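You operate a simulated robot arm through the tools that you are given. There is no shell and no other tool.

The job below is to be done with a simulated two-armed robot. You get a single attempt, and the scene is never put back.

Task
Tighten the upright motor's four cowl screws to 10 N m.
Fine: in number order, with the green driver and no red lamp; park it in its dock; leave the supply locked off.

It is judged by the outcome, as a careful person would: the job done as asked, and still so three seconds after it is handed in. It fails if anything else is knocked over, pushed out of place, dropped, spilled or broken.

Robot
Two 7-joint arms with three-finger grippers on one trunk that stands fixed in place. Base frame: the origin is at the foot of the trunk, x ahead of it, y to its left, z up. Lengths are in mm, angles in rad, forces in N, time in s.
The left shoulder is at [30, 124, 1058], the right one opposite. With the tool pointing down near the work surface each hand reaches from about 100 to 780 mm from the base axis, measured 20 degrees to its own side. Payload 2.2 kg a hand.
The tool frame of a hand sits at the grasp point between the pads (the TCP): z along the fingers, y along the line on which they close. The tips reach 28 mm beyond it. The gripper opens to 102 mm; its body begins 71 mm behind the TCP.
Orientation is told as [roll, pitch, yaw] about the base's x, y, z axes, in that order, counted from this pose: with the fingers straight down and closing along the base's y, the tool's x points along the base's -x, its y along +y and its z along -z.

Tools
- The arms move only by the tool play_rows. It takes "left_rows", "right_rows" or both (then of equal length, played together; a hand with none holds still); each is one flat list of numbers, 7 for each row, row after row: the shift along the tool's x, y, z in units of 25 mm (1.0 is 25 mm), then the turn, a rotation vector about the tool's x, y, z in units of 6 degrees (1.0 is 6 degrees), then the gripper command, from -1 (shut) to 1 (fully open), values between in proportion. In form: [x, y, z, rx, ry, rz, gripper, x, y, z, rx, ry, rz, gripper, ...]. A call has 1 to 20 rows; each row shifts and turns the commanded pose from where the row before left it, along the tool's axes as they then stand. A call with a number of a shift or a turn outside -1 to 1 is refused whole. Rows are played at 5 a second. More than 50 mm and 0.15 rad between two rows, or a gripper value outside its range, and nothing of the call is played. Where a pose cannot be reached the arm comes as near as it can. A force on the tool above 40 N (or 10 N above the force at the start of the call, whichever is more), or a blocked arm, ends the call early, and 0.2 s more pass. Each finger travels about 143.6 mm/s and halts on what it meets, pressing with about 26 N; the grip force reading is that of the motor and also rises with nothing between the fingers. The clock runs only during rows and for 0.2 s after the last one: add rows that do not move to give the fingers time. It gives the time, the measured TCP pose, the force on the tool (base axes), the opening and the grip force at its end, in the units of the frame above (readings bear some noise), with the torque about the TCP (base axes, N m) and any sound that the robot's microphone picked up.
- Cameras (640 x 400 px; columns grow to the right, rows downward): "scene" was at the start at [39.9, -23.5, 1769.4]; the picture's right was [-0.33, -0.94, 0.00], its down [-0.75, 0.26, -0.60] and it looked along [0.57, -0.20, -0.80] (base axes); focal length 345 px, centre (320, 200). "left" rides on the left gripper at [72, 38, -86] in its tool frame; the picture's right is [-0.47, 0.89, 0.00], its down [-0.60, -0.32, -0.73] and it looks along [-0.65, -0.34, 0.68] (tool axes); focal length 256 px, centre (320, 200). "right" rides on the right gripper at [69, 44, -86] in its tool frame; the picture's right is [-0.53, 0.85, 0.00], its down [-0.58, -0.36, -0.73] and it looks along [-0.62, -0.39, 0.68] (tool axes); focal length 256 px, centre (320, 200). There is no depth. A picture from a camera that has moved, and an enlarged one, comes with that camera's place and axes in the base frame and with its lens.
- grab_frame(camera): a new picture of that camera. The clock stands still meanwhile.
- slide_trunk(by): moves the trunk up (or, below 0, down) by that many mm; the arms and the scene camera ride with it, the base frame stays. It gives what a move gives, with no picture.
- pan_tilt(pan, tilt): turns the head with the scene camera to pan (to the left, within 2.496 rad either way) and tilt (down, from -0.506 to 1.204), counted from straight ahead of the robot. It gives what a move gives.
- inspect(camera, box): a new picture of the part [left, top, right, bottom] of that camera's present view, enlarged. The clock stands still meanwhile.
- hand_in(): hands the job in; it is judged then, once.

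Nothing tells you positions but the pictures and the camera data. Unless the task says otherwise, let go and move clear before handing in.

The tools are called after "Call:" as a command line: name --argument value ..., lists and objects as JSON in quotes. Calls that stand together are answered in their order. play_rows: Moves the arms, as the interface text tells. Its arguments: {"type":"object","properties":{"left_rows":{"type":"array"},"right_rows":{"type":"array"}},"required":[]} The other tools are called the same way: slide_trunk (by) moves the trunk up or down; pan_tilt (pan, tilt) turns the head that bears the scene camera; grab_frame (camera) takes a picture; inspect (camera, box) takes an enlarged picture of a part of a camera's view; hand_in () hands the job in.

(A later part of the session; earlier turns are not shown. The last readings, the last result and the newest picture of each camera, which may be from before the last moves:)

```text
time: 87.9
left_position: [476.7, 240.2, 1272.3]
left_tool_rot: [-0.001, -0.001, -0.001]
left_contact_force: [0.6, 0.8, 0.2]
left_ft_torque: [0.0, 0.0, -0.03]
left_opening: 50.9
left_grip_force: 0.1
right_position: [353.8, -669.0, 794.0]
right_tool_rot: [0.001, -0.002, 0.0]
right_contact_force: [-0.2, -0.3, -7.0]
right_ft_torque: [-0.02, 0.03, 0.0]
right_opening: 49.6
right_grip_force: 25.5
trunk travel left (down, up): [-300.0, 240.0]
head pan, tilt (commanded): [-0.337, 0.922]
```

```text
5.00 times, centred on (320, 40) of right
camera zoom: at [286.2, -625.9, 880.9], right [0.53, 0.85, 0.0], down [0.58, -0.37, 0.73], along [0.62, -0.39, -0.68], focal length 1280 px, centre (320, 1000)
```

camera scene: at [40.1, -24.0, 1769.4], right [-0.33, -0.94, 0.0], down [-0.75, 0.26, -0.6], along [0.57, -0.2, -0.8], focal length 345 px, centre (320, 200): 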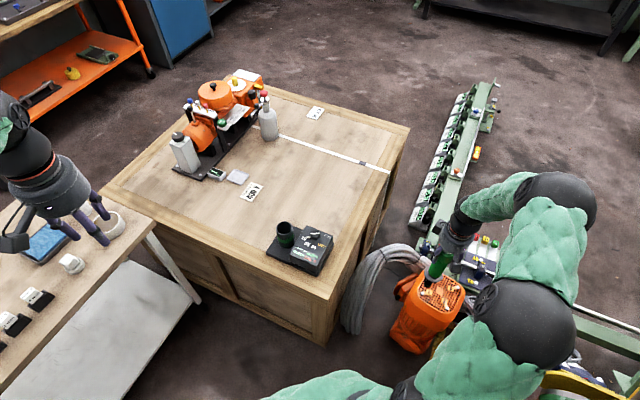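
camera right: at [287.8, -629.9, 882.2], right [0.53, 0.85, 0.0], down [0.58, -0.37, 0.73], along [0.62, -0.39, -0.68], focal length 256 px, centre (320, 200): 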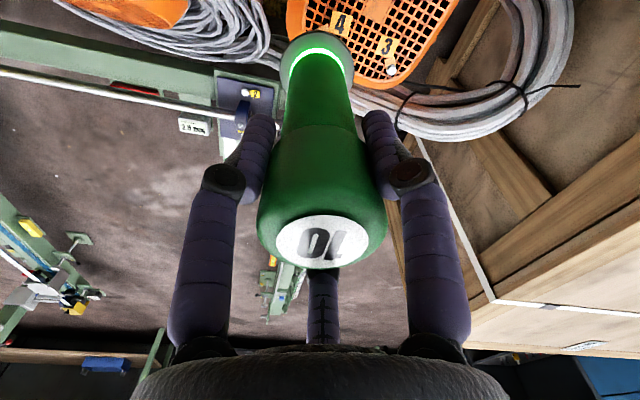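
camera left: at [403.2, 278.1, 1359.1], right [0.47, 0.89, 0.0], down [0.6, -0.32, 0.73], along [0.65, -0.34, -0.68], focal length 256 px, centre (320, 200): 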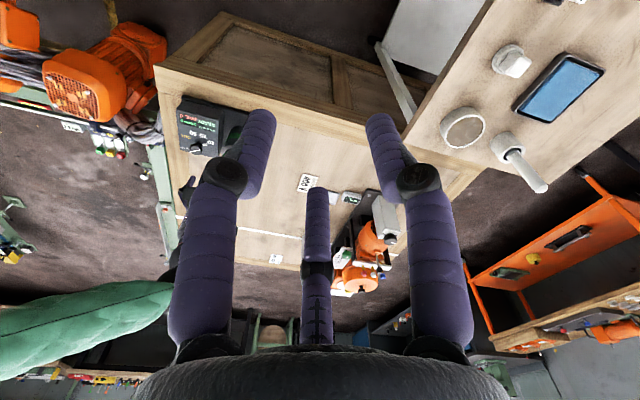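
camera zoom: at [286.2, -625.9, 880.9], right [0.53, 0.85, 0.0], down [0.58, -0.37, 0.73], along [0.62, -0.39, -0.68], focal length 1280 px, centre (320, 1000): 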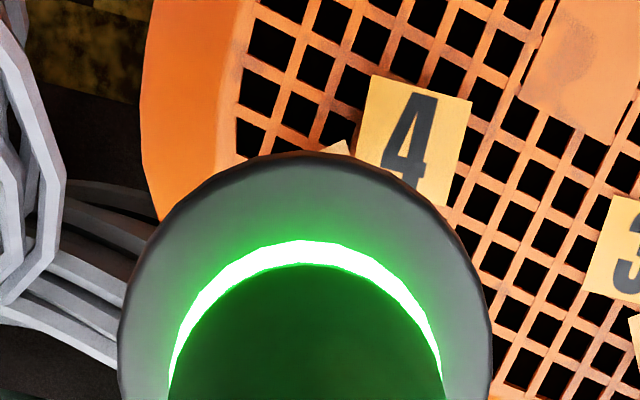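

Now the views agree with the earlier good alignments. Lowering toward contact.

Call:
play_rows --right_rows '[0.008, -0.008, 0.2, 0, 0, 0, -1, 0, 0, 0.2, 0, 0, 0, -1, 0, 0, 0.04, 0, 0, 0, -1, 0, 0, 0, 0, 0, 0, -1]'

Call:
inspect --camera "left" --box '[42, 95, 72, 125]'

Call:
inspect --camera "scene" --box '[452, 270, 482, 300]'

```text
time: 88.9
left_position: [475.8, 240.6, 1273.3]
left_tool_rot: [0.0, 0.001, 0.001]
left_contact_force: [-0.2, -0.2, 0.6]
left_ft_torque: [0.02, -0.01, -0.02]
left_opening: 51.3
left_grip_force: 0.1
right_position: [354.0, -670.0, 783.3]
right_tool_rot: [0.001, 0.0, 0.001]
right_contact_force: [0.7, -0.4, -7.8]
right_ft_torque: [-0.01, 0.02, -0.02]
right_opening: 49.4
right_grip_force: 26.1
trunk travel left (down, up): [-300.0, 240.0]
head pan, tilt (commanded): [-0.337, 0.922]
```

```text
13.33 times, centred on (57, 110) of left
camera zoom: at [403.6, 277.3, 1359.1], right [0.47, 0.89, 0.0], down [0.6, -0.32, 0.73], along [0.65, -0.34, -0.68], focal length 3413 px, centre (3827, 1400)
```

zoom: 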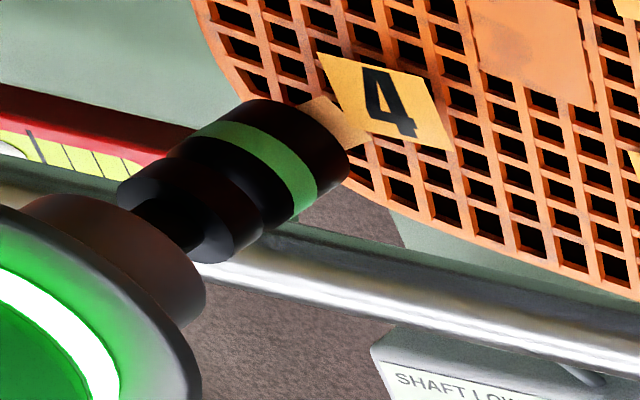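

```text
13.33 times, centred on (467, 285) of scene
camera zoom: at [40.3, -24.5, 1769.4], right [-0.33, -0.94, 0.0], down [-0.75, 0.26, -0.6], along [0.57, -0.2, -0.8], focal length 4594 px, centre (-1640, -933)
```

zoom: 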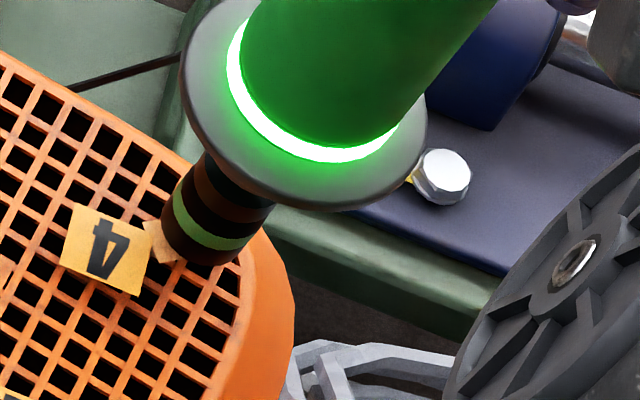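

Both views show the socket right over the head. Lowering to contact.

Call:
play_rows --right_rows '[0, 0, 0.08, 0, 0, 0, -1, 0, 0, 0.08, 0, 0, 0, -1, 0, 0, 0.04, 0, 0, 0, -1, 0, 0, 0, 0, 0, 0, -1]'

Call:
inspect --camera "left" --box '[42, 95, 72, 125]'

```text
time: 89.9
left_position: [474.7, 240.2, 1272.4]
left_tool_rot: [0.001, 0.0, 0.0]
left_contact_force: [0.0, 0.1, 0.7]
left_ft_torque: [-0.05, 0.01, -0.01]
left_opening: 51.2
left_grip_force: 0.0
right_position: [355.4, -670.6, 779.0]
right_tool_rot: [0.002, 0.0, 0.002]
right_contact_force: [-0.8, 2.5, -2.7]
right_ft_torque: [0.44, 0.34, 0.0]
right_opening: 49.5
right_grip_force: 26.0
trunk travel left (down, up): [-300.0, 240.0]
head pan, tilt (commanded): [-0.337, 0.922]
```

```text
13.33 times, centred on (57, 110) of left
camera zoom: at [403.2, 278.0, 1359.1], right [0.47, 0.89, 0.0], down [0.6, -0.32, 0.73], along [0.65, -0.34, -0.68], focal length 3413 px, centre (3827, 1400)
```

zoom: 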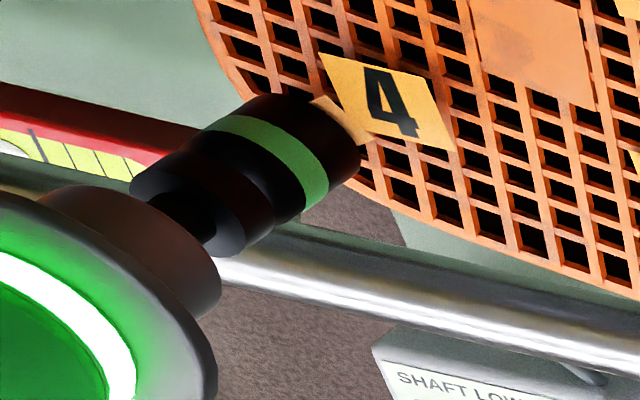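

Call:
play_rows --right_rows '[0.008, 0.016, 0.02, 0, 0, 0, -1, 0, 0, 0.03, 0, 0, 0, -1, 0, 0, 0, 0, 0, 0, -1]'

Call:
inspect --camera "scene" --box '[452, 270, 482, 300]'

```text
time: 90.7
left_position: [475.4, 241.6, 1273.4]
left_tool_rot: [0.001, 0.0, 0.001]
left_contact_force: [0.6, -0.4, 0.2]
left_ft_torque: [-0.03, 0.0, -0.05]
left_opening: 51.0
left_grip_force: 0.1
right_position: [354.1, -669.7, 777.9]
right_tool_rot: [-0.002, -0.003, 0.0]
right_contact_force: [-0.3, -1.4, -0.3]
right_ft_torque: [-0.28, 0.1, -0.02]
right_opening: 49.4
right_grip_force: 26.1
trunk travel left (down, up): [-300.0, 240.0]
head pan, tilt (commanded): [-0.337, 0.922]
```

```text
13.33 times, centred on (467, 285) of scene
camera zoom: at [39.8, -23.8, 1769.4], right [-0.33, -0.94, 0.0], down [-0.75, 0.26, -0.6], along [0.57, -0.2, -0.8], focal length 4594 px, centre (-1640, -933)
```

zoom: 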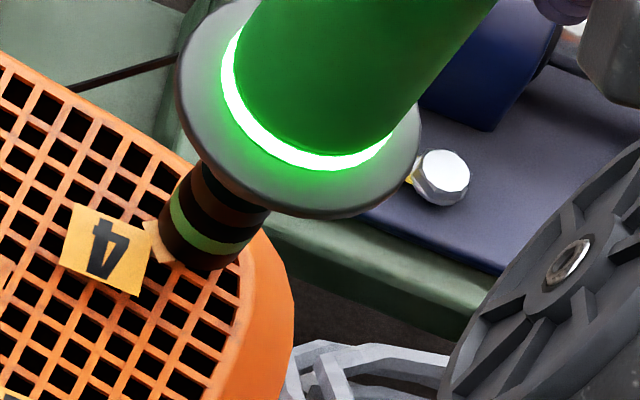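

Seated with little side load, as with the others. Pressing and following down.

Call:
play_rows --right_rows '[0, -0.006, 0.06, 0, 0, 0, -1, 0, 0, 0.06, 0, 0, 0, -1, 0, 0, 0.06, 0, 0, 0, -1, 0, 0, 0.06, 0, 0, 0, -1, 0, 0, 0.06, 0, 0, 0, -1]'

Call:
inspect --camera "left" --box '[36, 95, 76, 135]'

Call:
inspect --camera "scene" --box '[270, 215, 340, 275]'

```text
time: 91.9
left_position: [476.5, 242.2, 1273.2]
left_tool_rot: [0.0, -0.001, 0.001]
left_contact_force: [0.1, -0.3, -0.1]
left_ft_torque: [0.03, 0.04, -0.03]
left_opening: 51.1
left_grip_force: 0.1
right_position: [353.8, -670.1, 771.0]
right_tool_rot: [0.0, -0.002, 0.0]
right_contact_force: [3.0, -2.6, 3.0]
right_ft_torque: [-0.56, -0.5, -0.01]
right_opening: 49.5
right_grip_force: 26.1
trunk travel left (down, up): [-300.0, 240.0]
head pan, tilt (commanded): [-0.337, 0.922]
```

```text
10.00 times, centred on (56, 115) of left
camera zoom: at [403.3, 278.2, 1359.1], right [0.47, 0.89, 0.0], down [0.6, -0.32, 0.73], along [0.65, -0.34, -0.68], focal length 2560 px, centre (2960, 1050)
```

zoom: 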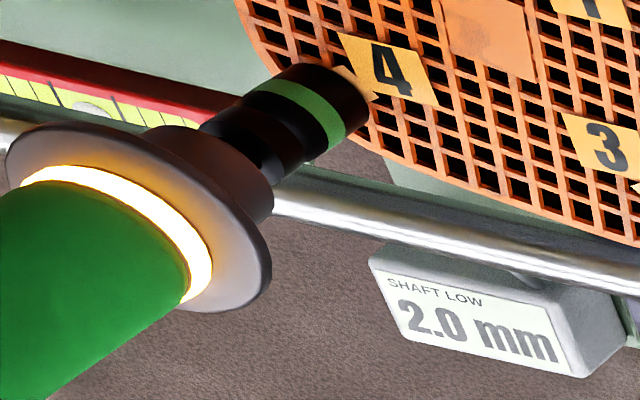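

```text
6.67 times, centred on (305, 245) of scene
camera zoom: at [39.9, -23.3, 1769.4], right [-0.33, -0.94, 0.0], down [-0.75, 0.26, -0.6], along [0.57, -0.2, -0.8], focal length 2297 px, centre (420, -100)
```

zoom: 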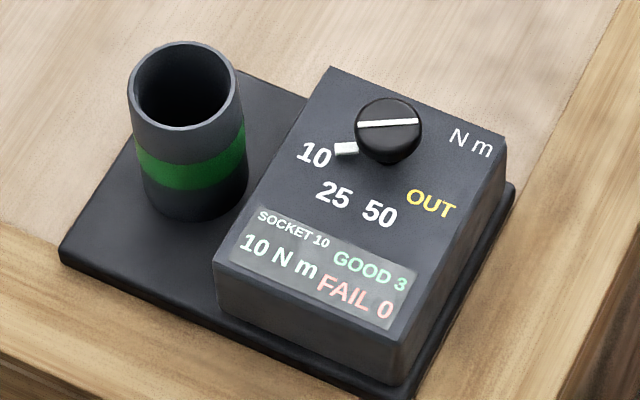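

Screw 4 is running. I'll follow 4 mm more and hold.

Call:
play_rows --right_rows '[-0.012, -0.01, 0.06, 0, 0, 0, -1, 0, 0, 0.06, 0, 0, 0, -1, 0, 0, 0.04, 0, 0, 0, -1, 0, 0, 0, 0, 0, 0, -1, 0, 0, 0, 0, 0, 0, -1]'

Call:
inspect --camera "left" --box '[36, 95, 76, 135]'

Call:
inspect --camera "scene" --box '[270, 215, 340, 275]'

```text
time: 93.1
left_position: [475.7, 242.1, 1273.4]
left_tool_rot: [0.0, -0.001, -0.001]
left_contact_force: [-0.1, -1.1, -0.3]
left_ft_torque: [0.03, -0.02, -0.01]
left_opening: 50.8
left_grip_force: 0.0
right_position: [354.6, -668.2, 768.2]
right_tool_rot: [-0.001, 0.0, -0.001]
right_contact_force: [2.2, 1.1, 8.3]
right_ft_torque: [0.27, -0.56, 0.05]
right_opening: 49.6
right_grip_force: 25.4
trunk travel left (down, up): [-300.0, 240.0]
head pan, tilt (commanded): [-0.337, 0.922]
```

```text
10.00 times, centred on (56, 115) of left
camera zoom: at [403.1, 278.8, 1359.0], right [0.47, 0.89, 0.0], down [0.6, -0.32, 0.73], along [0.65, -0.34, -0.68], focal length 2560 px, centre (2960, 1050)
```

zoom: 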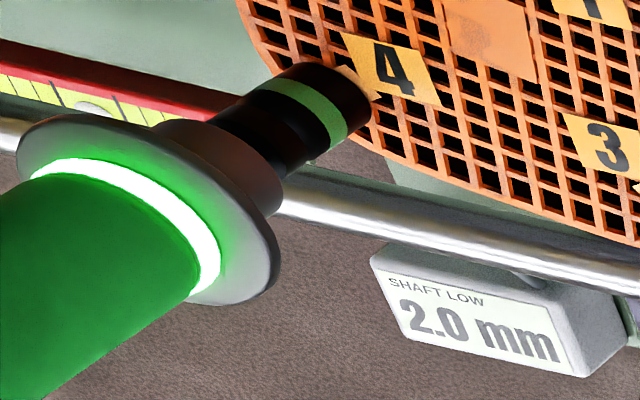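

```text
6.67 times, centred on (305, 245) of scene
camera zoom: at [39.5, -22.4, 1769.5], right [-0.33, -0.94, 0.0], down [-0.75, 0.26, -0.6], along [0.57, -0.2, -0.8], focal length 2297 px, centre (420, -100)
```

zoom: 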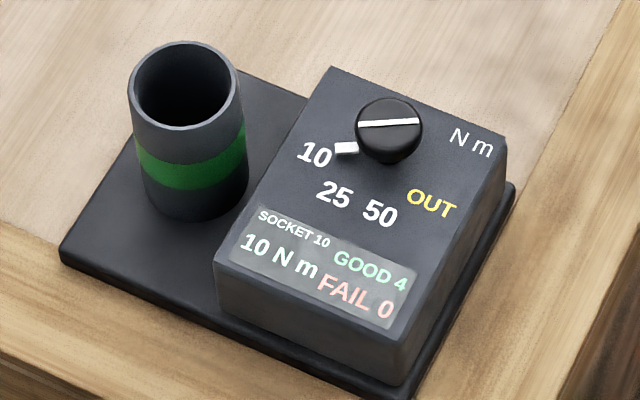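

Display: 10 N m, GOOD 4, FAIL 0 – all four are done. I'll lift off straight up to travelling height.

Call:
play_rows --right_rows '[0, 0, -0.2, 0, 0, 0, -1, 0, 0, -0.4, 0, 0, 0, -1, 0, 0, -0.6, 0, 0, 0, -1, 0, 0, -0.8, 0, 0, 0, -1, 0, 0, -1, 0, 0, 0, -1, 0, 0, -1, 0, 0, 0, -1, 0, 0, -1, 0, 0, 0, -1, 0, 0, -1, 0, 0, 0, -1, 0, 0, -1, 0, 0, 0, -1, 0, 0, -1, 0, 0, 0, -1, 0, 0, -1, 0, 0, 0, -1, 0, 0, -1, 0, 0, 0, -1, 0, 0, -1, 0, 0, 0, -1, 0, 0, -1, 0, 0, 0, -1, 0, 0, -1, 0, 0, 0, -1, 0, 0, -0.5, 0, 0, 0, -1, 0, 0, 0, 0, 0, 0, -1]'

Call:
grab_frame --camera "scene"

Call:
inspect --camera "scene" --box '[400, 260, 480, 325]'

Call:
grab_frame --camera "right"

```text
time: 96.7
left_position: [475.9, 239.9, 1273.0]
left_tool_rot: [0.0, 0.0, 0.0]
left_contact_force: [0.0, 0.1, -1.0]
left_ft_torque: [-0.01, 0.0, 0.01]
left_opening: 51.0
left_grip_force: 0.1
right_position: [354.0, -670.4, 1101.8]
right_tool_rot: [0.003, -0.001, 0.001]
right_contact_force: [-0.2, -0.2, -8.0]
right_ft_torque: [0.02, -0.03, -0.03]
right_opening: 49.2
right_grip_force: 25.6
trunk travel left (down, up): [-300.0, 240.0]
head pan, tilt (commanded): [-0.337, 0.922]
```

```text
taken
camera scene: at [40.2, -24.6, 1769.4], right [-0.33, -0.94, 0.0], down [-0.75, 0.26, -0.6], along [0.57, -0.2, -0.8], focal length 345 px, centre (320, 200)
```

scene: 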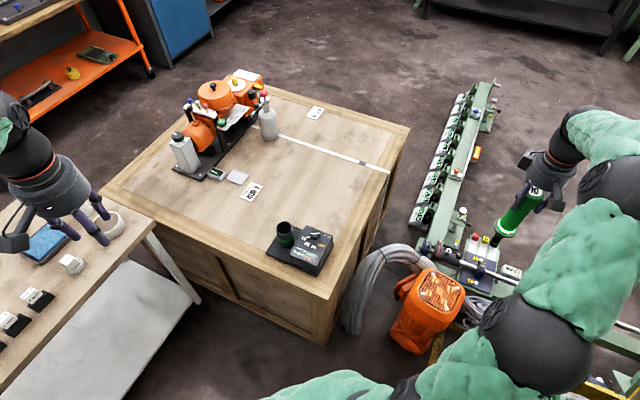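

```text
6.15 times, centred on (440, 292) of scene
camera zoom: at [40.2, -24.6, 1769.4], right [-0.33, -0.94, 0.0], down [-0.75, 0.26, -0.6], along [0.57, -0.2, -0.8], focal length 2120 px, centre (-418, -369)
```

zoom: 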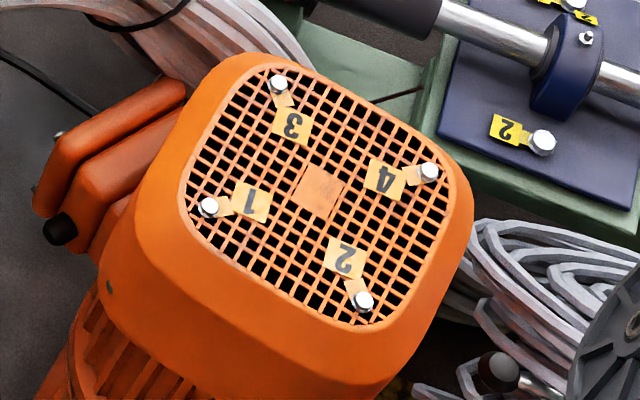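

```text
taken
camera right: at [284.5, -627.2, 1189.4], right [0.53, 0.85, 0.0], down [0.58, -0.37, 0.73], along [0.62, -0.39, -0.68], focal length 256 px, centre (320, 200)
```

right: 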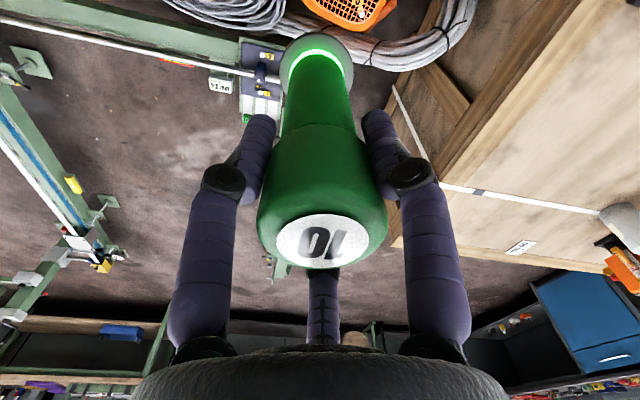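

The motor stands as before with all four screws home. Now I carry the driver back over its dock.

Call:
play_rows --right_rows '[-0.2653, 0.48, 0, 0, 0, 0, -1, -0.4245, 0.768, 0, 0, 0, 0, -1, -0.5306, 0.96, 0, 0, 0, 0, -1, -0.5306, 0.96, 0, 0, 0, 0, -1, -0.5306, 0.96, 0, 0, 0, 0, -1, -0.5306, 0.96, 0, 0, 0, 0, -1, -0.5306, 0.96, 0, 0, 0, 0, -1, -0.5306, 0.96, 0, 0, 0, 0, -1, -0.5306, 0.96, 0, 0, 0, 0, -1, -0.5306, 0.96, 0, 0, 0, 0, -1, -0.5306, 0.96, 0, 0, 0, 0, -1, -0.5306, 0.96, 0, 0, 0, 0, -1, -0.5306, 0.96, 0, 0, 0, 0, -1, -0.5306, 0.96, 0, 0, 0, 0, -1]'

Call:
play_rows --right_rows '[-0.5306, 0.96, 0, 0, 0, 0, -1, -0.5306, 0.96, 0, 0, 0, 0, -1, -0.5306, 0.96, 0, 0, 0, 0, -1, -0.5306, 0.96, 0, 0, 0, 0, -1, -0.5306, 0.96, 0, 0, 0, 0, -1, -0.5306, 0.96, 0, 0, 0, 0, -1, -0.5306, 0.96, 0, 0, 0, 0, -1, -0.5306, 0.96, 0, 0, 0, 0, -1, -0.4245, 0.768, 0, 0, 0, 0, -1, -0.2865, 0.5184, 0, 0, 0, 0, -1, -0.2653, 0.48, 0, 0, 0, 0, -1, 0, 0, 0, 0, 0, 0, -1]'

Call:
grab_frame --camera "right"

Call:
inspect --camera "scene" --box '[240, 150, 340, 280]'

Call:
inspect --camera "left" --box '[170, 70, 300, 200]'

```text
time: 99.7
left_position: [475.6, 241.3, 1272.2]
left_tool_rot: [0.0, 0.001, -0.001]
left_contact_force: [0.9, 0.8, -0.5]
left_ft_torque: [-0.03, 0.0, -0.01]
left_opening: 51.0
left_grip_force: 0.0
right_position: [530.5, -350.7, 1103.9]
right_tool_rot: [0.001, 0.0, 0.001]
right_contact_force: [-0.6, -0.4, -7.7]
right_ft_torque: [0.01, -0.01, 0.0]
right_opening: 49.3
right_grip_force: 26.3
trunk travel left (down, up): [-300.0, 240.0]
head pan, tilt (commanded): [-0.337, 0.922]
```

```text
time: 102.3
left_position: [475.7, 240.8, 1273.2]
left_tool_rot: [-0.001, 0.001, 0.0]
left_contact_force: [0.2, -0.7, 0.0]
left_ft_torque: [0.01, -0.04, 0.01]
left_opening: 51.1
left_grip_force: 0.0
right_position: [659.7, -117.2, 1104.0]
right_tool_rot: [0.003, 0.001, 0.001]
right_contact_force: [-0.1, 0.6, -8.2]
right_ft_torque: [0.02, 0.02, 0.02]
right_opening: 49.3
right_grip_force: 26.0
trunk travel left (down, up): [-300.0, 240.0]
head pan, tilt (commanded): [-0.337, 0.922]
```

```text
taken
camera right: at [591.1, -73.5, 1190.1], right [0.53, 0.85, 0.0], down [0.58, -0.37, 0.73], along [0.62, -0.39, -0.68], focal length 256 px, centre (320, 200)
```

right: 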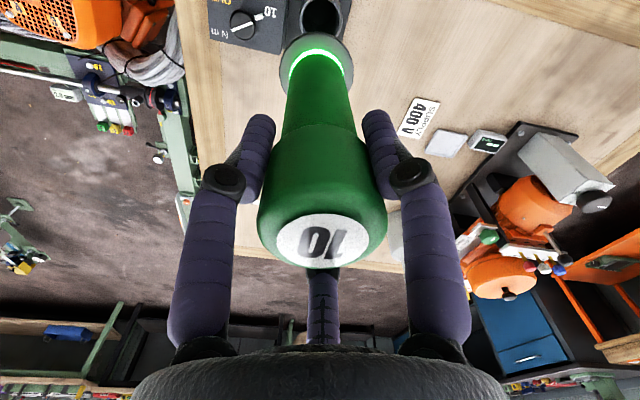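

```text
3.08 times, centred on (290, 215) of scene
camera zoom: at [40.4, -23.9, 1769.4], right [-0.33, -0.94, 0.0], down [-0.75, 0.26, -0.6], along [0.57, -0.2, -0.8], focal length 1060 px, centre (412, 154)
```

zoom: 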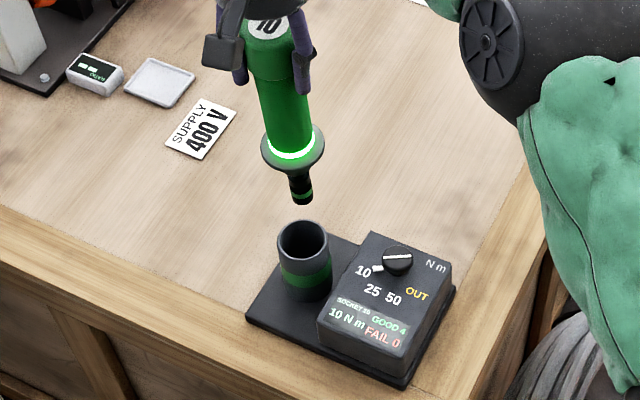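

```text
3.08 times, centred on (235, 135) of left
camera zoom: at [403.7, 277.7, 1359.0], right [0.47, 0.89, 0.0], down [0.6, -0.32, 0.73], along [0.65, -0.34, -0.68], focal length 788 px, centre (582, 400)
```

zoom: 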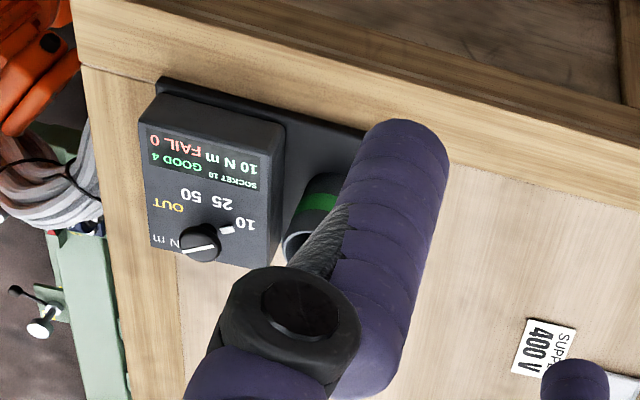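

The driver hangs above the dock but seems to lean slightly. I'll zoom in to measure nose versus cup.

Call:
inspect --camera "scene" --box '[260, 180, 320, 250]'

Call:
inspect --camera "right" --box '[270, 0, 370, 80]'

Call:
inspect --camera "scene" --box '[255, 130, 325, 200]'

```text
5.71 times, centred on (290, 215) of scene
camera zoom: at [40.4, -23.9, 1769.4], right [-0.33, -0.94, 0.0], down [-0.75, 0.26, -0.6], along [0.57, -0.2, -0.8], focal length 1969 px, centre (491, 114)
```

zoom: 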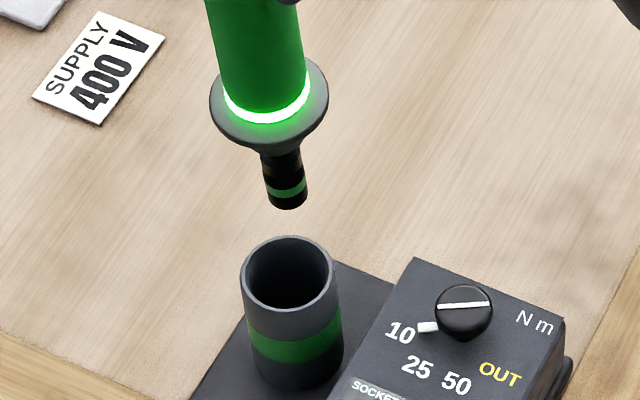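

```text
5.00 times, centred on (320, 40) of right
camera zoom: at [591.1, -73.5, 1190.1], right [0.53, 0.85, 0.0], down [0.58, -0.37, 0.73], along [0.62, -0.39, -0.68], focal length 1280 px, centre (320, 1000)
```

zoom: 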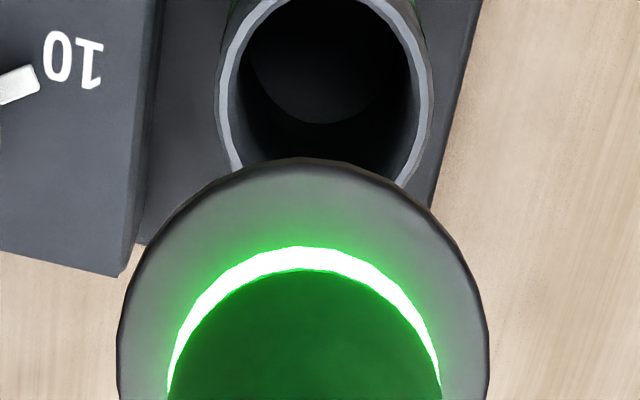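

```text
5.71 times, centred on (290, 165) of scene
camera zoom: at [40.4, -23.9, 1769.4], right [-0.33, -0.94, 0.0], down [-0.75, 0.26, -0.6], along [0.57, -0.2, -0.8], focal length 1969 px, centre (491, 400)
```

zoom: 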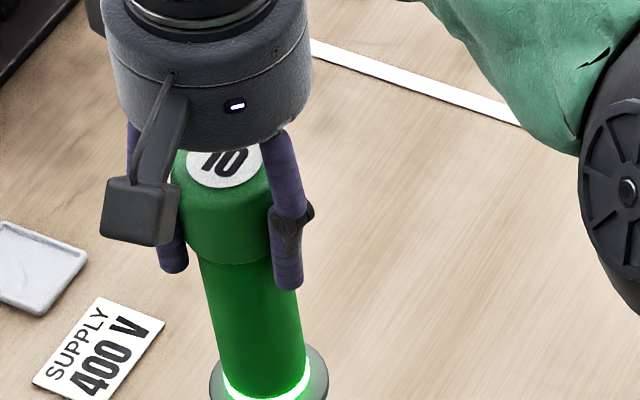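

The nose leans about 1.3° (tip ≈5 mm toward -y). I'll tilt the hand 1.2° to bring the driver upright and re-measure.

Call:
play_rows --right_rows '[0, 0, 0, -0.1, 0, 0, -1, 0, 0, 0, -0.1, 0, 0, -1, 0, 0, 0, 0, 0, 0, -1]'

Call:
inspect --camera "scene" --box '[260, 180, 320, 250]'

Call:
inspect --camera "right" --box '[270, 0, 370, 80]'

Call:
grab_frame --camera "left"

```text
time: 103.1
left_position: [478.0, 241.8, 1273.2]
left_tool_rot: [0.001, -0.001, 0.0]
left_contact_force: [-0.8, 0.8, -0.2]
left_ft_torque: [0.01, -0.01, -0.03]
left_opening: 50.8
left_grip_force: 0.1
right_position: [662.2, -115.9, 1104.6]
right_tool_rot: [0.02, 0.0, 0.001]
right_contact_force: [-1.1, 0.0, -7.6]
right_ft_torque: [0.02, 0.03, 0.02]
right_opening: 49.2
right_grip_force: 26.2
trunk travel left (down, up): [-300.0, 240.0]
head pan, tilt (commanded): [-0.337, 0.922]
```

```text
5.71 times, centred on (290, 215) of scene
camera zoom: at [40.8, -23.5, 1769.4], right [-0.33, -0.94, 0.0], down [-0.75, 0.26, -0.6], along [0.57, -0.2, -0.8], focal length 1969 px, centre (491, 114)
```

zoom: 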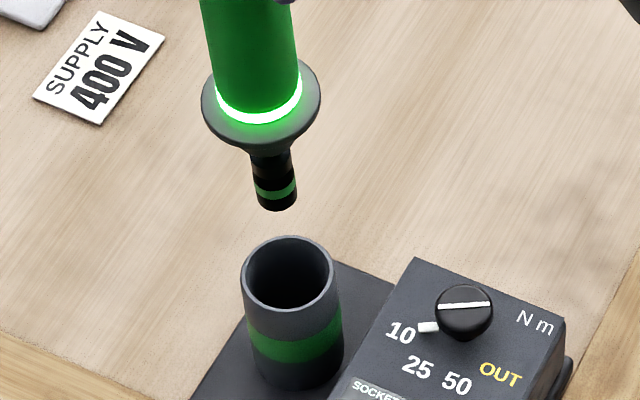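

```text
5.00 times, centred on (320, 40) of right
camera zoom: at [592.3, -73.7, 1191.0], right [0.53, 0.84, 0.02], down [0.58, -0.38, 0.72], along [0.62, -0.38, -0.69], focal length 1280 px, centre (320, 1000)
```

zoom: 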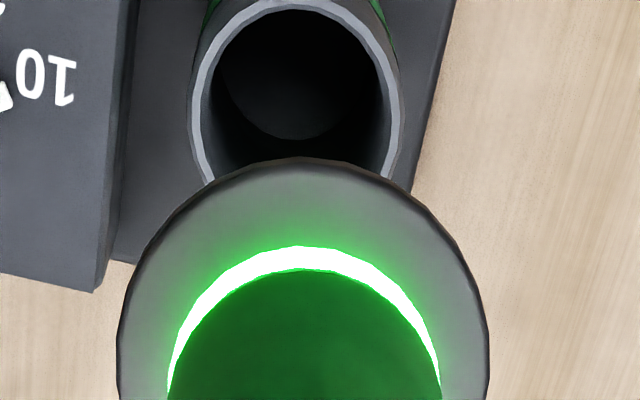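

```text
taken
camera left: at [404.0, 278.0, 1358.8], right [0.47, 0.89, 0.0], down [0.6, -0.32, 0.73], along [0.65, -0.34, -0.68], focal length 256 px, centre (320, 200)
```

left: 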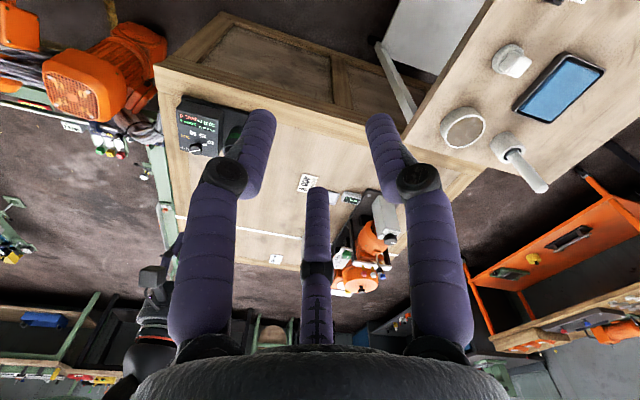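

Upright now and within about 1 mm in that view. I'll open the left hand so its camera can see the cup, to check the other direction.

Call:
play_rows --left_rows '[0, 0, 0, 0, 0, 0, 1, 0, 0, 0, 0, 0, 0, 1, 0, 0, 0, 0, 0, 0, 1]'

Call:
grab_frame --camera "left"

Call:
inspect --camera "left" --box '[180, 100, 280, 200]'

```text
time: 103.9
left_position: [476.2, 242.5, 1272.9]
left_tool_rot: [-0.001, 0.001, -0.001]
left_contact_force: [0.3, -0.8, 0.4]
left_ft_torque: [0.04, 0.01, 0.02]
left_opening: 102.2
left_grip_force: 0.1
right_position: [661.2, -115.6, 1104.0]
right_tool_rot: [0.021, -0.002, -0.002]
right_contact_force: [-0.9, 0.0, -8.6]
right_ft_torque: [0.0, 0.02, 0.03]
right_opening: 49.7
right_grip_force: 26.0
trunk travel left (down, up): [-300.0, 240.0]
head pan, tilt (commanded): [-0.337, 0.922]
```

```text
taken
camera left: at [404.0, 278.0, 1358.8], right [0.47, 0.89, 0.0], down [0.6, -0.32, 0.73], along [0.65, -0.34, -0.68], focal length 256 px, centre (320, 200)
```

left: 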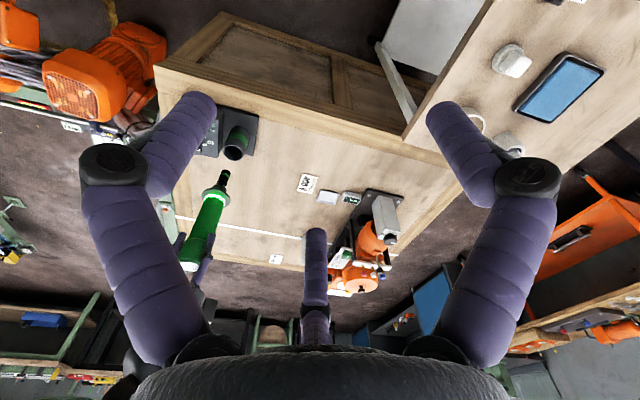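

```text
4.00 times, centred on (230, 150) of left
camera zoom: at [404.0, 278.0, 1358.8], right [0.47, 0.89, 0.0], down [0.6, -0.32, 0.73], along [0.65, -0.34, -0.68], focal length 1024 px, centre (680, 400)
```

zoom: 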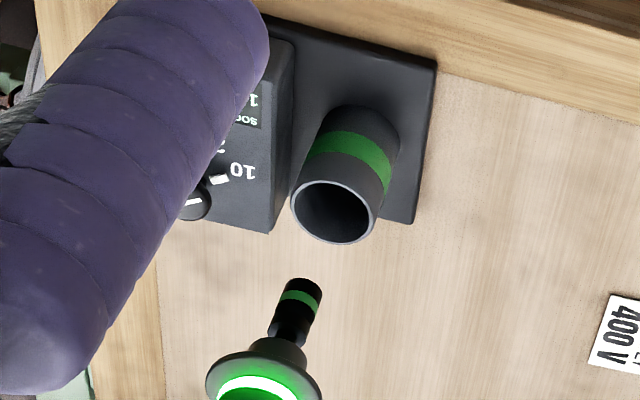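

The left camera sees the cup and nose. Combining views, the driver should move about (+2, -1.5) mm. I'll do that while lowering 45 mm, and compare again just above the rim.

Call:
play_rows --right_rows '[-0.04, -0.05, 0.6, 0, 0, 0, -1, -0.04, -0.04, 0.6, 0, 0, 0, -1, 0, -0.008, 0.4, 0, 0, 0, -1, 0, 0, 0.2, 0, 0, 0, -1, 0, 0, 0, 0, 0, 0, -1]'

Call:
inspect --camera "left" --box '[200, 110, 270, 180]'

Call:
inspect --camera "scene" --box '[260, 190, 320, 250]'

Call:
inspect --camera "right" --box '[270, 0, 370, 80]'

```text
time: 105.1
left_position: [476.6, 242.2, 1271.6]
left_tool_rot: [0.0, 0.001, 0.001]
left_contact_force: [-0.1, -0.2, -0.1]
left_ft_torque: [0.0, 0.01, 0.01]
left_opening: 101.9
left_grip_force: 0.0
right_position: [665.5, -116.6, 1059.5]
right_tool_rot: [0.02, -0.001, -0.001]
right_contact_force: [0.4, 1.1, -7.3]
right_ft_torque: [0.0, -0.01, 0.01]
right_opening: 49.5
right_grip_force: 26.5
trunk travel left (down, up): [-300.0, 240.0]
head pan, tilt (commanded): [-0.337, 0.922]
```

```text
5.71 times, centred on (235, 145) of left
camera zoom: at [403.9, 278.0, 1358.9], right [0.47, 0.89, 0.0], down [0.6, -0.32, 0.73], along [0.65, -0.34, -0.68], focal length 1463 px, centre (806, 514)
```

zoom: 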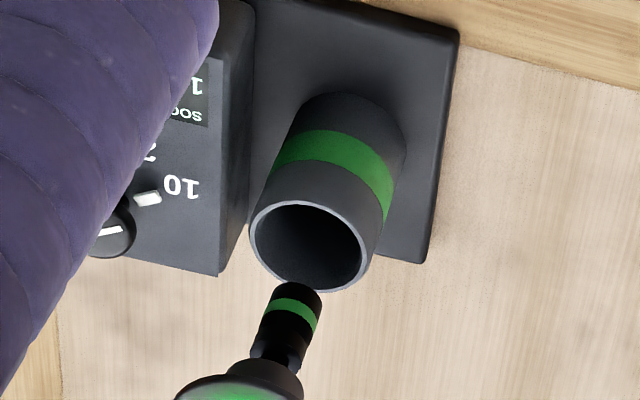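

```text
6.67 times, centred on (290, 220) of scene
camera zoom: at [40.6, -23.5, 1769.4], right [-0.33, -0.94, 0.0], down [-0.75, 0.26, -0.6], along [0.57, -0.2, -0.8], focal length 2297 px, centre (520, 67)
```

zoom: 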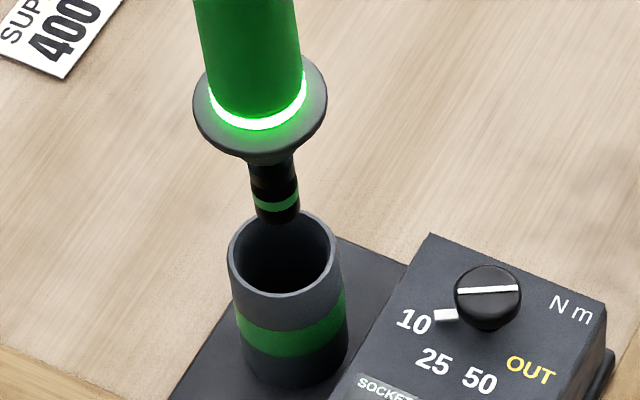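

```text
5.00 times, centred on (320, 40) of right
camera zoom: at [596.3, -74.9, 1146.7], right [0.53, 0.84, 0.02], down [0.58, -0.38, 0.72], along [0.62, -0.38, -0.69], focal length 1280 px, centre (320, 1000)
```

zoom: 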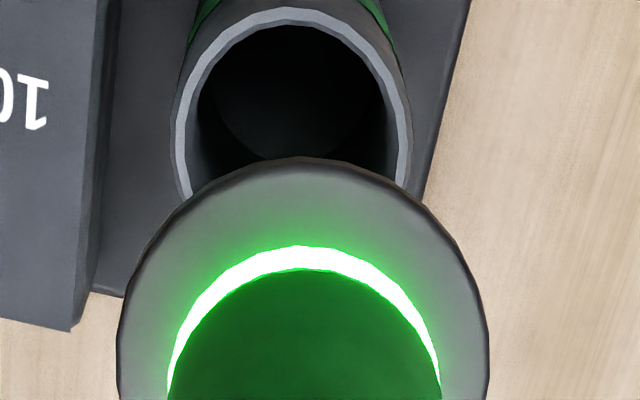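

At the rim height the views now say the driver is about 3.5 mm too far +x. I'll correct and look again before entering the cup.

Call:
play_rows --right_rows '[0.132, 0.028, 0, 0, 0, 0, -1, 0, 0, 0, 0, 0, 0, -1, 0, 0, 0, 0, 0, 0, -1]'

Call:
inspect --camera "left" --box '[200, 110, 270, 180]'

Call:
inspect --camera "scene" --box '[260, 190, 320, 250]'

Call:
inspect --camera "right" --box '[270, 0, 370, 80]'

```text
time: 105.9
left_position: [476.9, 241.2, 1273.2]
left_tool_rot: [0.0, 0.0, -0.001]
left_contact_force: [0.6, -0.1, -1.0]
left_ft_torque: [0.0, 0.0, -0.02]
left_opening: 101.9
left_grip_force: 0.1
right_position: [661.7, -116.0, 1057.7]
right_tool_rot: [0.02, -0.001, -0.001]
right_contact_force: [0.4, -0.8, -7.0]
right_ft_torque: [0.03, 0.0, 0.01]
right_opening: 49.5
right_grip_force: 25.7
trunk travel left (down, up): [-300.0, 240.0]
head pan, tilt (commanded): [-0.337, 0.922]
```

```text
5.71 times, centred on (235, 145) of left
camera zoom: at [403.9, 278.0, 1358.9], right [0.47, 0.89, 0.0], down [0.6, -0.32, 0.73], along [0.65, -0.34, -0.68], focal length 1463 px, centre (806, 514)
```

zoom: 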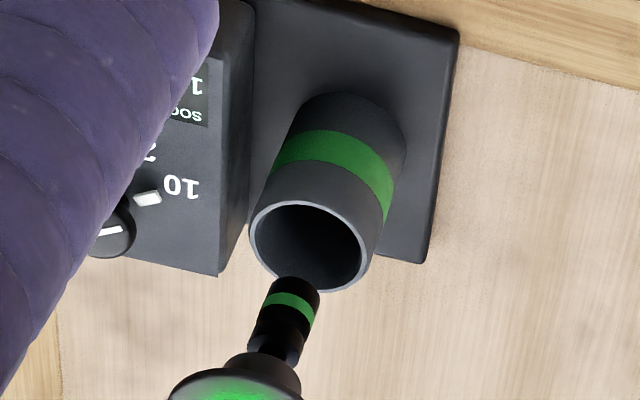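

```text
6.67 times, centred on (290, 220) of scene
camera zoom: at [40.7, -23.5, 1769.4], right [-0.33, -0.94, 0.0], down [-0.75, 0.26, -0.6], along [0.57, -0.2, -0.8], focal length 2297 px, centre (520, 67)
```

zoom: 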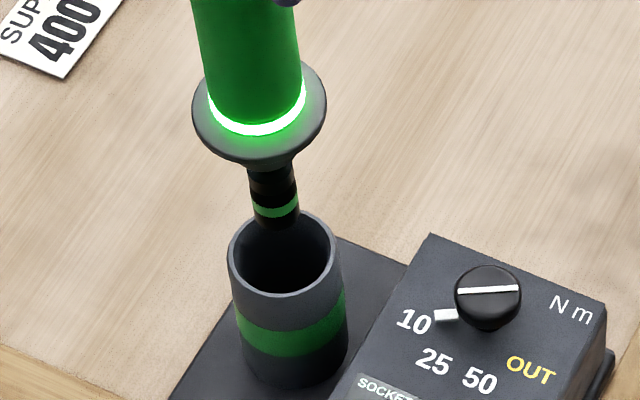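

```text
5.00 times, centred on (320, 40) of right
camera zoom: at [593.3, -73.7, 1146.6], right [0.53, 0.85, 0.02], down [0.58, -0.38, 0.72], along [0.62, -0.38, -0.69], focal length 1280 px, centre (320, 1000)
```

zoom: 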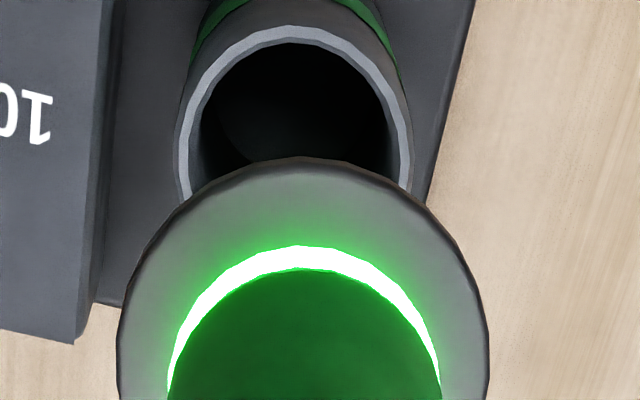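

Now within about 1 mm (needs ~1.2 mm toward -y). I'll lower 60 mm into the cup watching forces.

Call:
play_rows --right_rows '[0, -0.048, 0.4, 0, 0, 0, -1, 0, -0.02, 0.5, 0, 0, 0, -1, 0, -0.013, 0.5, 0, 0, 0, -1, 0, -0.012, 0.5, 0, 0, 0, -1, 0, -0.012, 0.5, 0, 0, 0, -1, 0, 0, 0, 0, 0, 0, -1]'

Call:
inspect --camera "left" --box '[200, 110, 270, 180]'

Call:
inspect --camera "scene" --box '[260, 190, 320, 250]'

Call:
inspect --camera "right" --box '[270, 0, 370, 80]'

```text
time: 107.3
left_position: [477.6, 241.8, 1271.3]
left_tool_rot: [0.0, 0.001, -0.001]
left_contact_force: [0.5, 0.3, -0.6]
left_ft_torque: [0.02, -0.01, -0.03]
left_opening: 102.0
left_grip_force: 0.1
right_position: [662.3, -117.6, 999.9]
right_tool_rot: [0.021, -0.001, 0.0]
right_contact_force: [-0.1, -0.2, -7.3]
right_ft_torque: [0.01, 0.0, 0.0]
right_opening: 49.4
right_grip_force: 26.0
trunk travel left (down, up): [-300.0, 240.0]
head pan, tilt (commanded): [-0.337, 0.922]
```

```text
5.71 times, centred on (235, 145) of left
camera zoom: at [403.8, 278.1, 1358.9], right [0.47, 0.89, 0.0], down [0.6, -0.32, 0.73], along [0.65, -0.34, -0.68], focal length 1463 px, centre (806, 514)
```

zoom: 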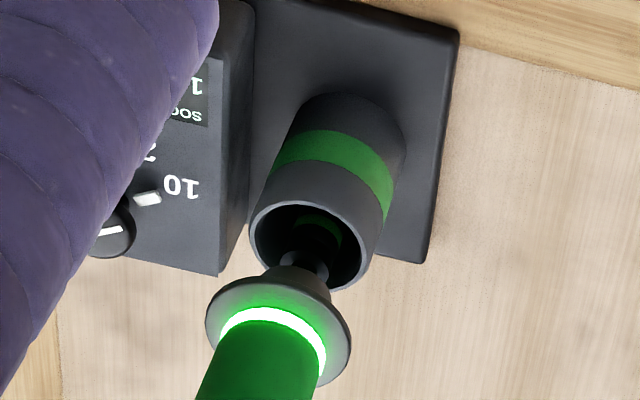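

```text
6.67 times, centred on (290, 220) of scene
camera zoom: at [40.6, -23.4, 1769.4], right [-0.33, -0.94, 0.0], down [-0.75, 0.26, -0.6], along [0.57, -0.2, -0.8], focal length 2297 px, centre (520, 67)
```

zoom: 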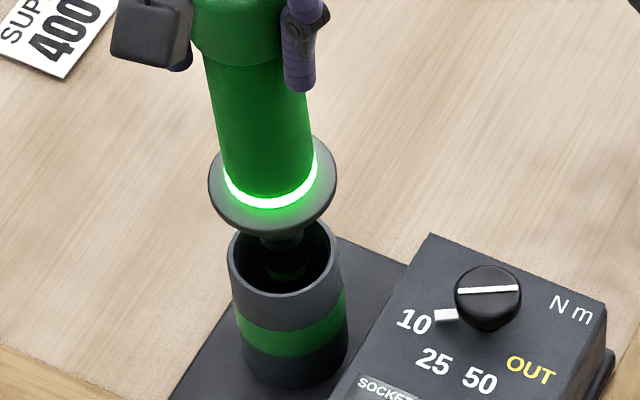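

```text
5.00 times, centred on (320, 40) of right
camera zoom: at [593.7, -74.7, 1086.7], right [0.53, 0.84, 0.02], down [0.58, -0.38, 0.72], along [0.62, -0.38, -0.69], focal length 1280 px, centre (320, 1000)
```

zoom: 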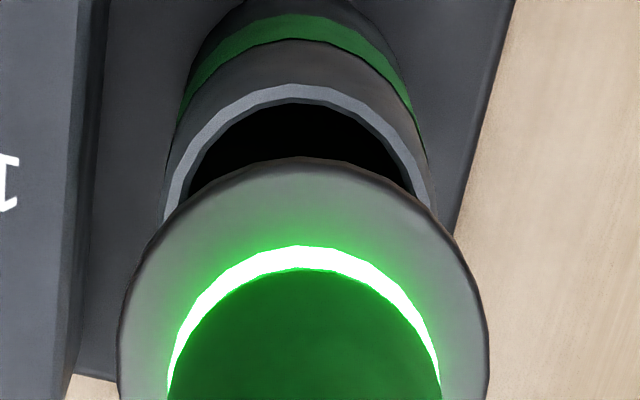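

The nose is centred in the cup in all views. I'll lower another 50 mm, slowing near the seat.

Call:
play_rows --right_rows '[0, -0.012, 0.5, 0, 0, 0, -1, 0, -0.012, 0.5, 0, 0, 0, -1, 0, -0.01, 0.4, 0, 0, 0, -1, 0, -0.006, 0.3, 0, 0, 0, -1, 0, -0.005, 0.2, 0, 0, 0, -1, 0, 0, 0.1, 0, 0, 0, -1, 0, 0, 0, 0, 0, 0, -1]'

Call:
inspect --camera "left" --box '[200, 110, 270, 180]'

Call:
inspect --camera "scene" --box '[260, 190, 320, 250]'

```text
time: 108.9
left_position: [475.7, 241.0, 1272.5]
left_tool_rot: [0.001, 0.002, 0.001]
left_contact_force: [-0.7, 0.2, -0.3]
left_ft_torque: [-0.01, -0.01, 0.01]
left_opening: 102.0
left_grip_force: 0.0
right_position: [661.8, -117.0, 948.4]
right_tool_rot: [0.022, 0.002, 0.0]
right_contact_force: [0.2, 0.2, -7.6]
right_ft_torque: [-0.02, 0.03, 0.01]
right_opening: 49.6
right_grip_force: 26.1
trunk travel left (down, up): [-300.0, 240.0]
head pan, tilt (commanded): [-0.337, 0.922]
```

```text
5.71 times, centred on (235, 145) of left
camera zoom: at [404.1, 278.0, 1358.8], right [0.47, 0.89, 0.0], down [0.6, -0.32, 0.73], along [0.65, -0.34, -0.68], focal length 1463 px, centre (806, 514)
```

zoom: 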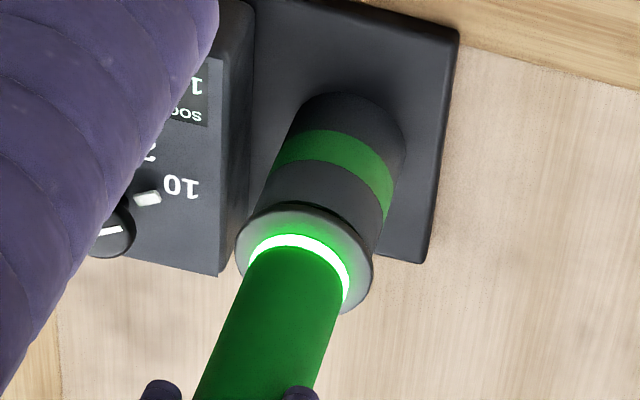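

```text
6.67 times, centred on (290, 220) of scene
camera zoom: at [40.9, -23.5, 1769.4], right [-0.33, -0.94, 0.0], down [-0.75, 0.26, -0.6], along [0.57, -0.2, -0.8], focal length 2297 px, centre (520, 67)
```

zoom: 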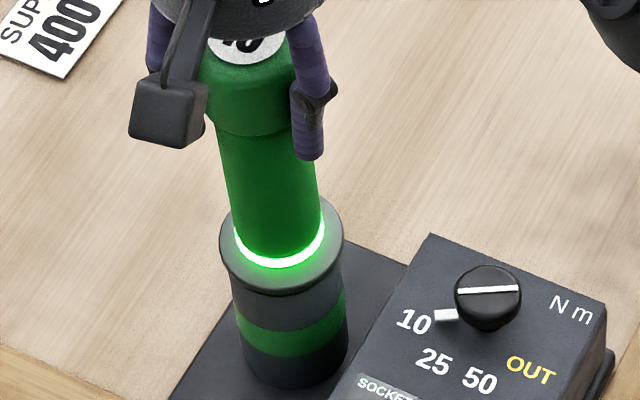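

Nearly seated and centred, with no contact yet. Lowering the last few millimetres.

Call:
play_rows --right_rows '[0, -0.002, 0.08, 0, 0, 0, -1, 0, -0.002, 0.08, 0, 0, 0, -1, 0, 0, 0, 0, 0, 0, -1]'

Call:
inspect --camera "left" --box '[200, 110, 270, 180]'

```text
time: 109.7
left_position: [475.5, 240.8, 1271.8]
left_tool_rot: [-0.001, -0.001, 0.001]
left_contact_force: [-0.1, 0.2, 0.1]
left_ft_torque: [0.02, 0.04, 0.02]
left_opening: 101.9
left_grip_force: 0.1
right_position: [660.2, -117.3, 943.7]
right_tool_rot: [0.02, 0.003, 0.001]
right_contact_force: [0.1, -0.1, -7.4]
right_ft_torque: [0.0, 0.0, 0.01]
right_opening: 49.1
right_grip_force: 26.1
trunk travel left (down, up): [-300.0, 240.0]
head pan, tilt (commanded): [-0.337, 0.922]
```

```text
5.71 times, centred on (235, 145) of left
camera zoom: at [404.0, 278.1, 1358.8], right [0.47, 0.89, 0.0], down [0.6, -0.32, 0.73], along [0.65, -0.34, -0.68], focal length 1463 px, centre (806, 514)
```

zoom: 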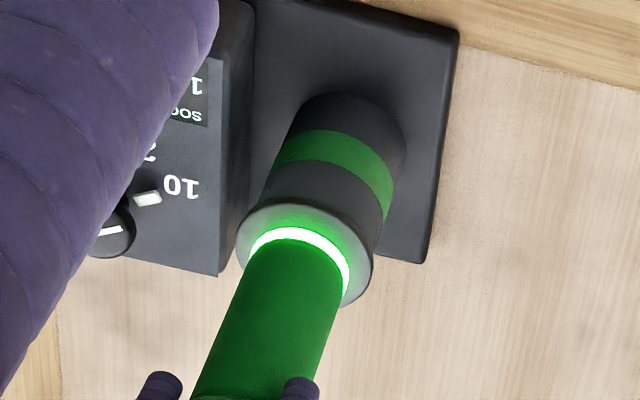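

Call:
play_rows --right_rows '[0, 0, 0.06, 0, 0, 0, -1, 0, 0, 0.06, 0, 0, 0, -1, 0, 0, 0, 0, 0, 0, -1]'

Call:
inspect --camera "left" --box '[200, 110, 270, 180]'

Call:
inspect --camera "scene" --box '[260, 190, 320, 250]'

```text
time: 110.5
left_position: [475.3, 242.1, 1272.4]
left_tool_rot: [-0.001, 0.0, 0.001]
left_contact_force: [-0.3, 0.1, 0.3]
left_ft_torque: [0.0, 0.0, 0.0]
left_opening: 101.8
left_grip_force: 0.0
right_position: [660.2, -118.1, 942.9]
right_tool_rot: [0.022, -0.002, 0.001]
right_contact_force: [-0.5, 1.2, 1.0]
right_ft_torque: [0.18, 0.32, -0.02]
right_opening: 49.3
right_grip_force: 26.4
trunk travel left (down, up): [-300.0, 240.0]
head pan, tilt (commanded): [-0.337, 0.922]
```

```text
5.71 times, centred on (235, 145) of left
camera zoom: at [403.2, 278.4, 1359.1], right [0.47, 0.89, 0.0], down [0.6, -0.32, 0.73], along [0.65, -0.34, -0.68], focal length 1463 px, centre (806, 514)
```

zoom: 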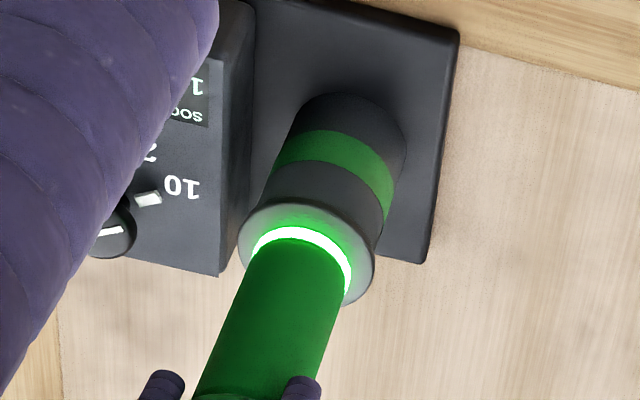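

```text
6.67 times, centred on (290, 220) of scene
camera zoom: at [39.7, -23.0, 1769.5], right [-0.33, -0.94, 0.0], down [-0.75, 0.26, -0.6], along [0.57, -0.2, -0.8], focal length 2297 px, centre (520, 67)
```

zoom: 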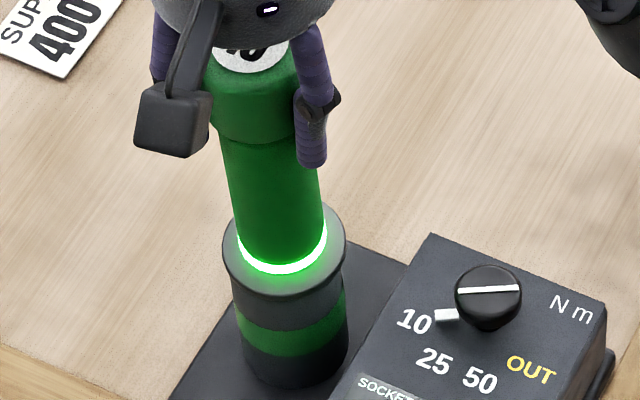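

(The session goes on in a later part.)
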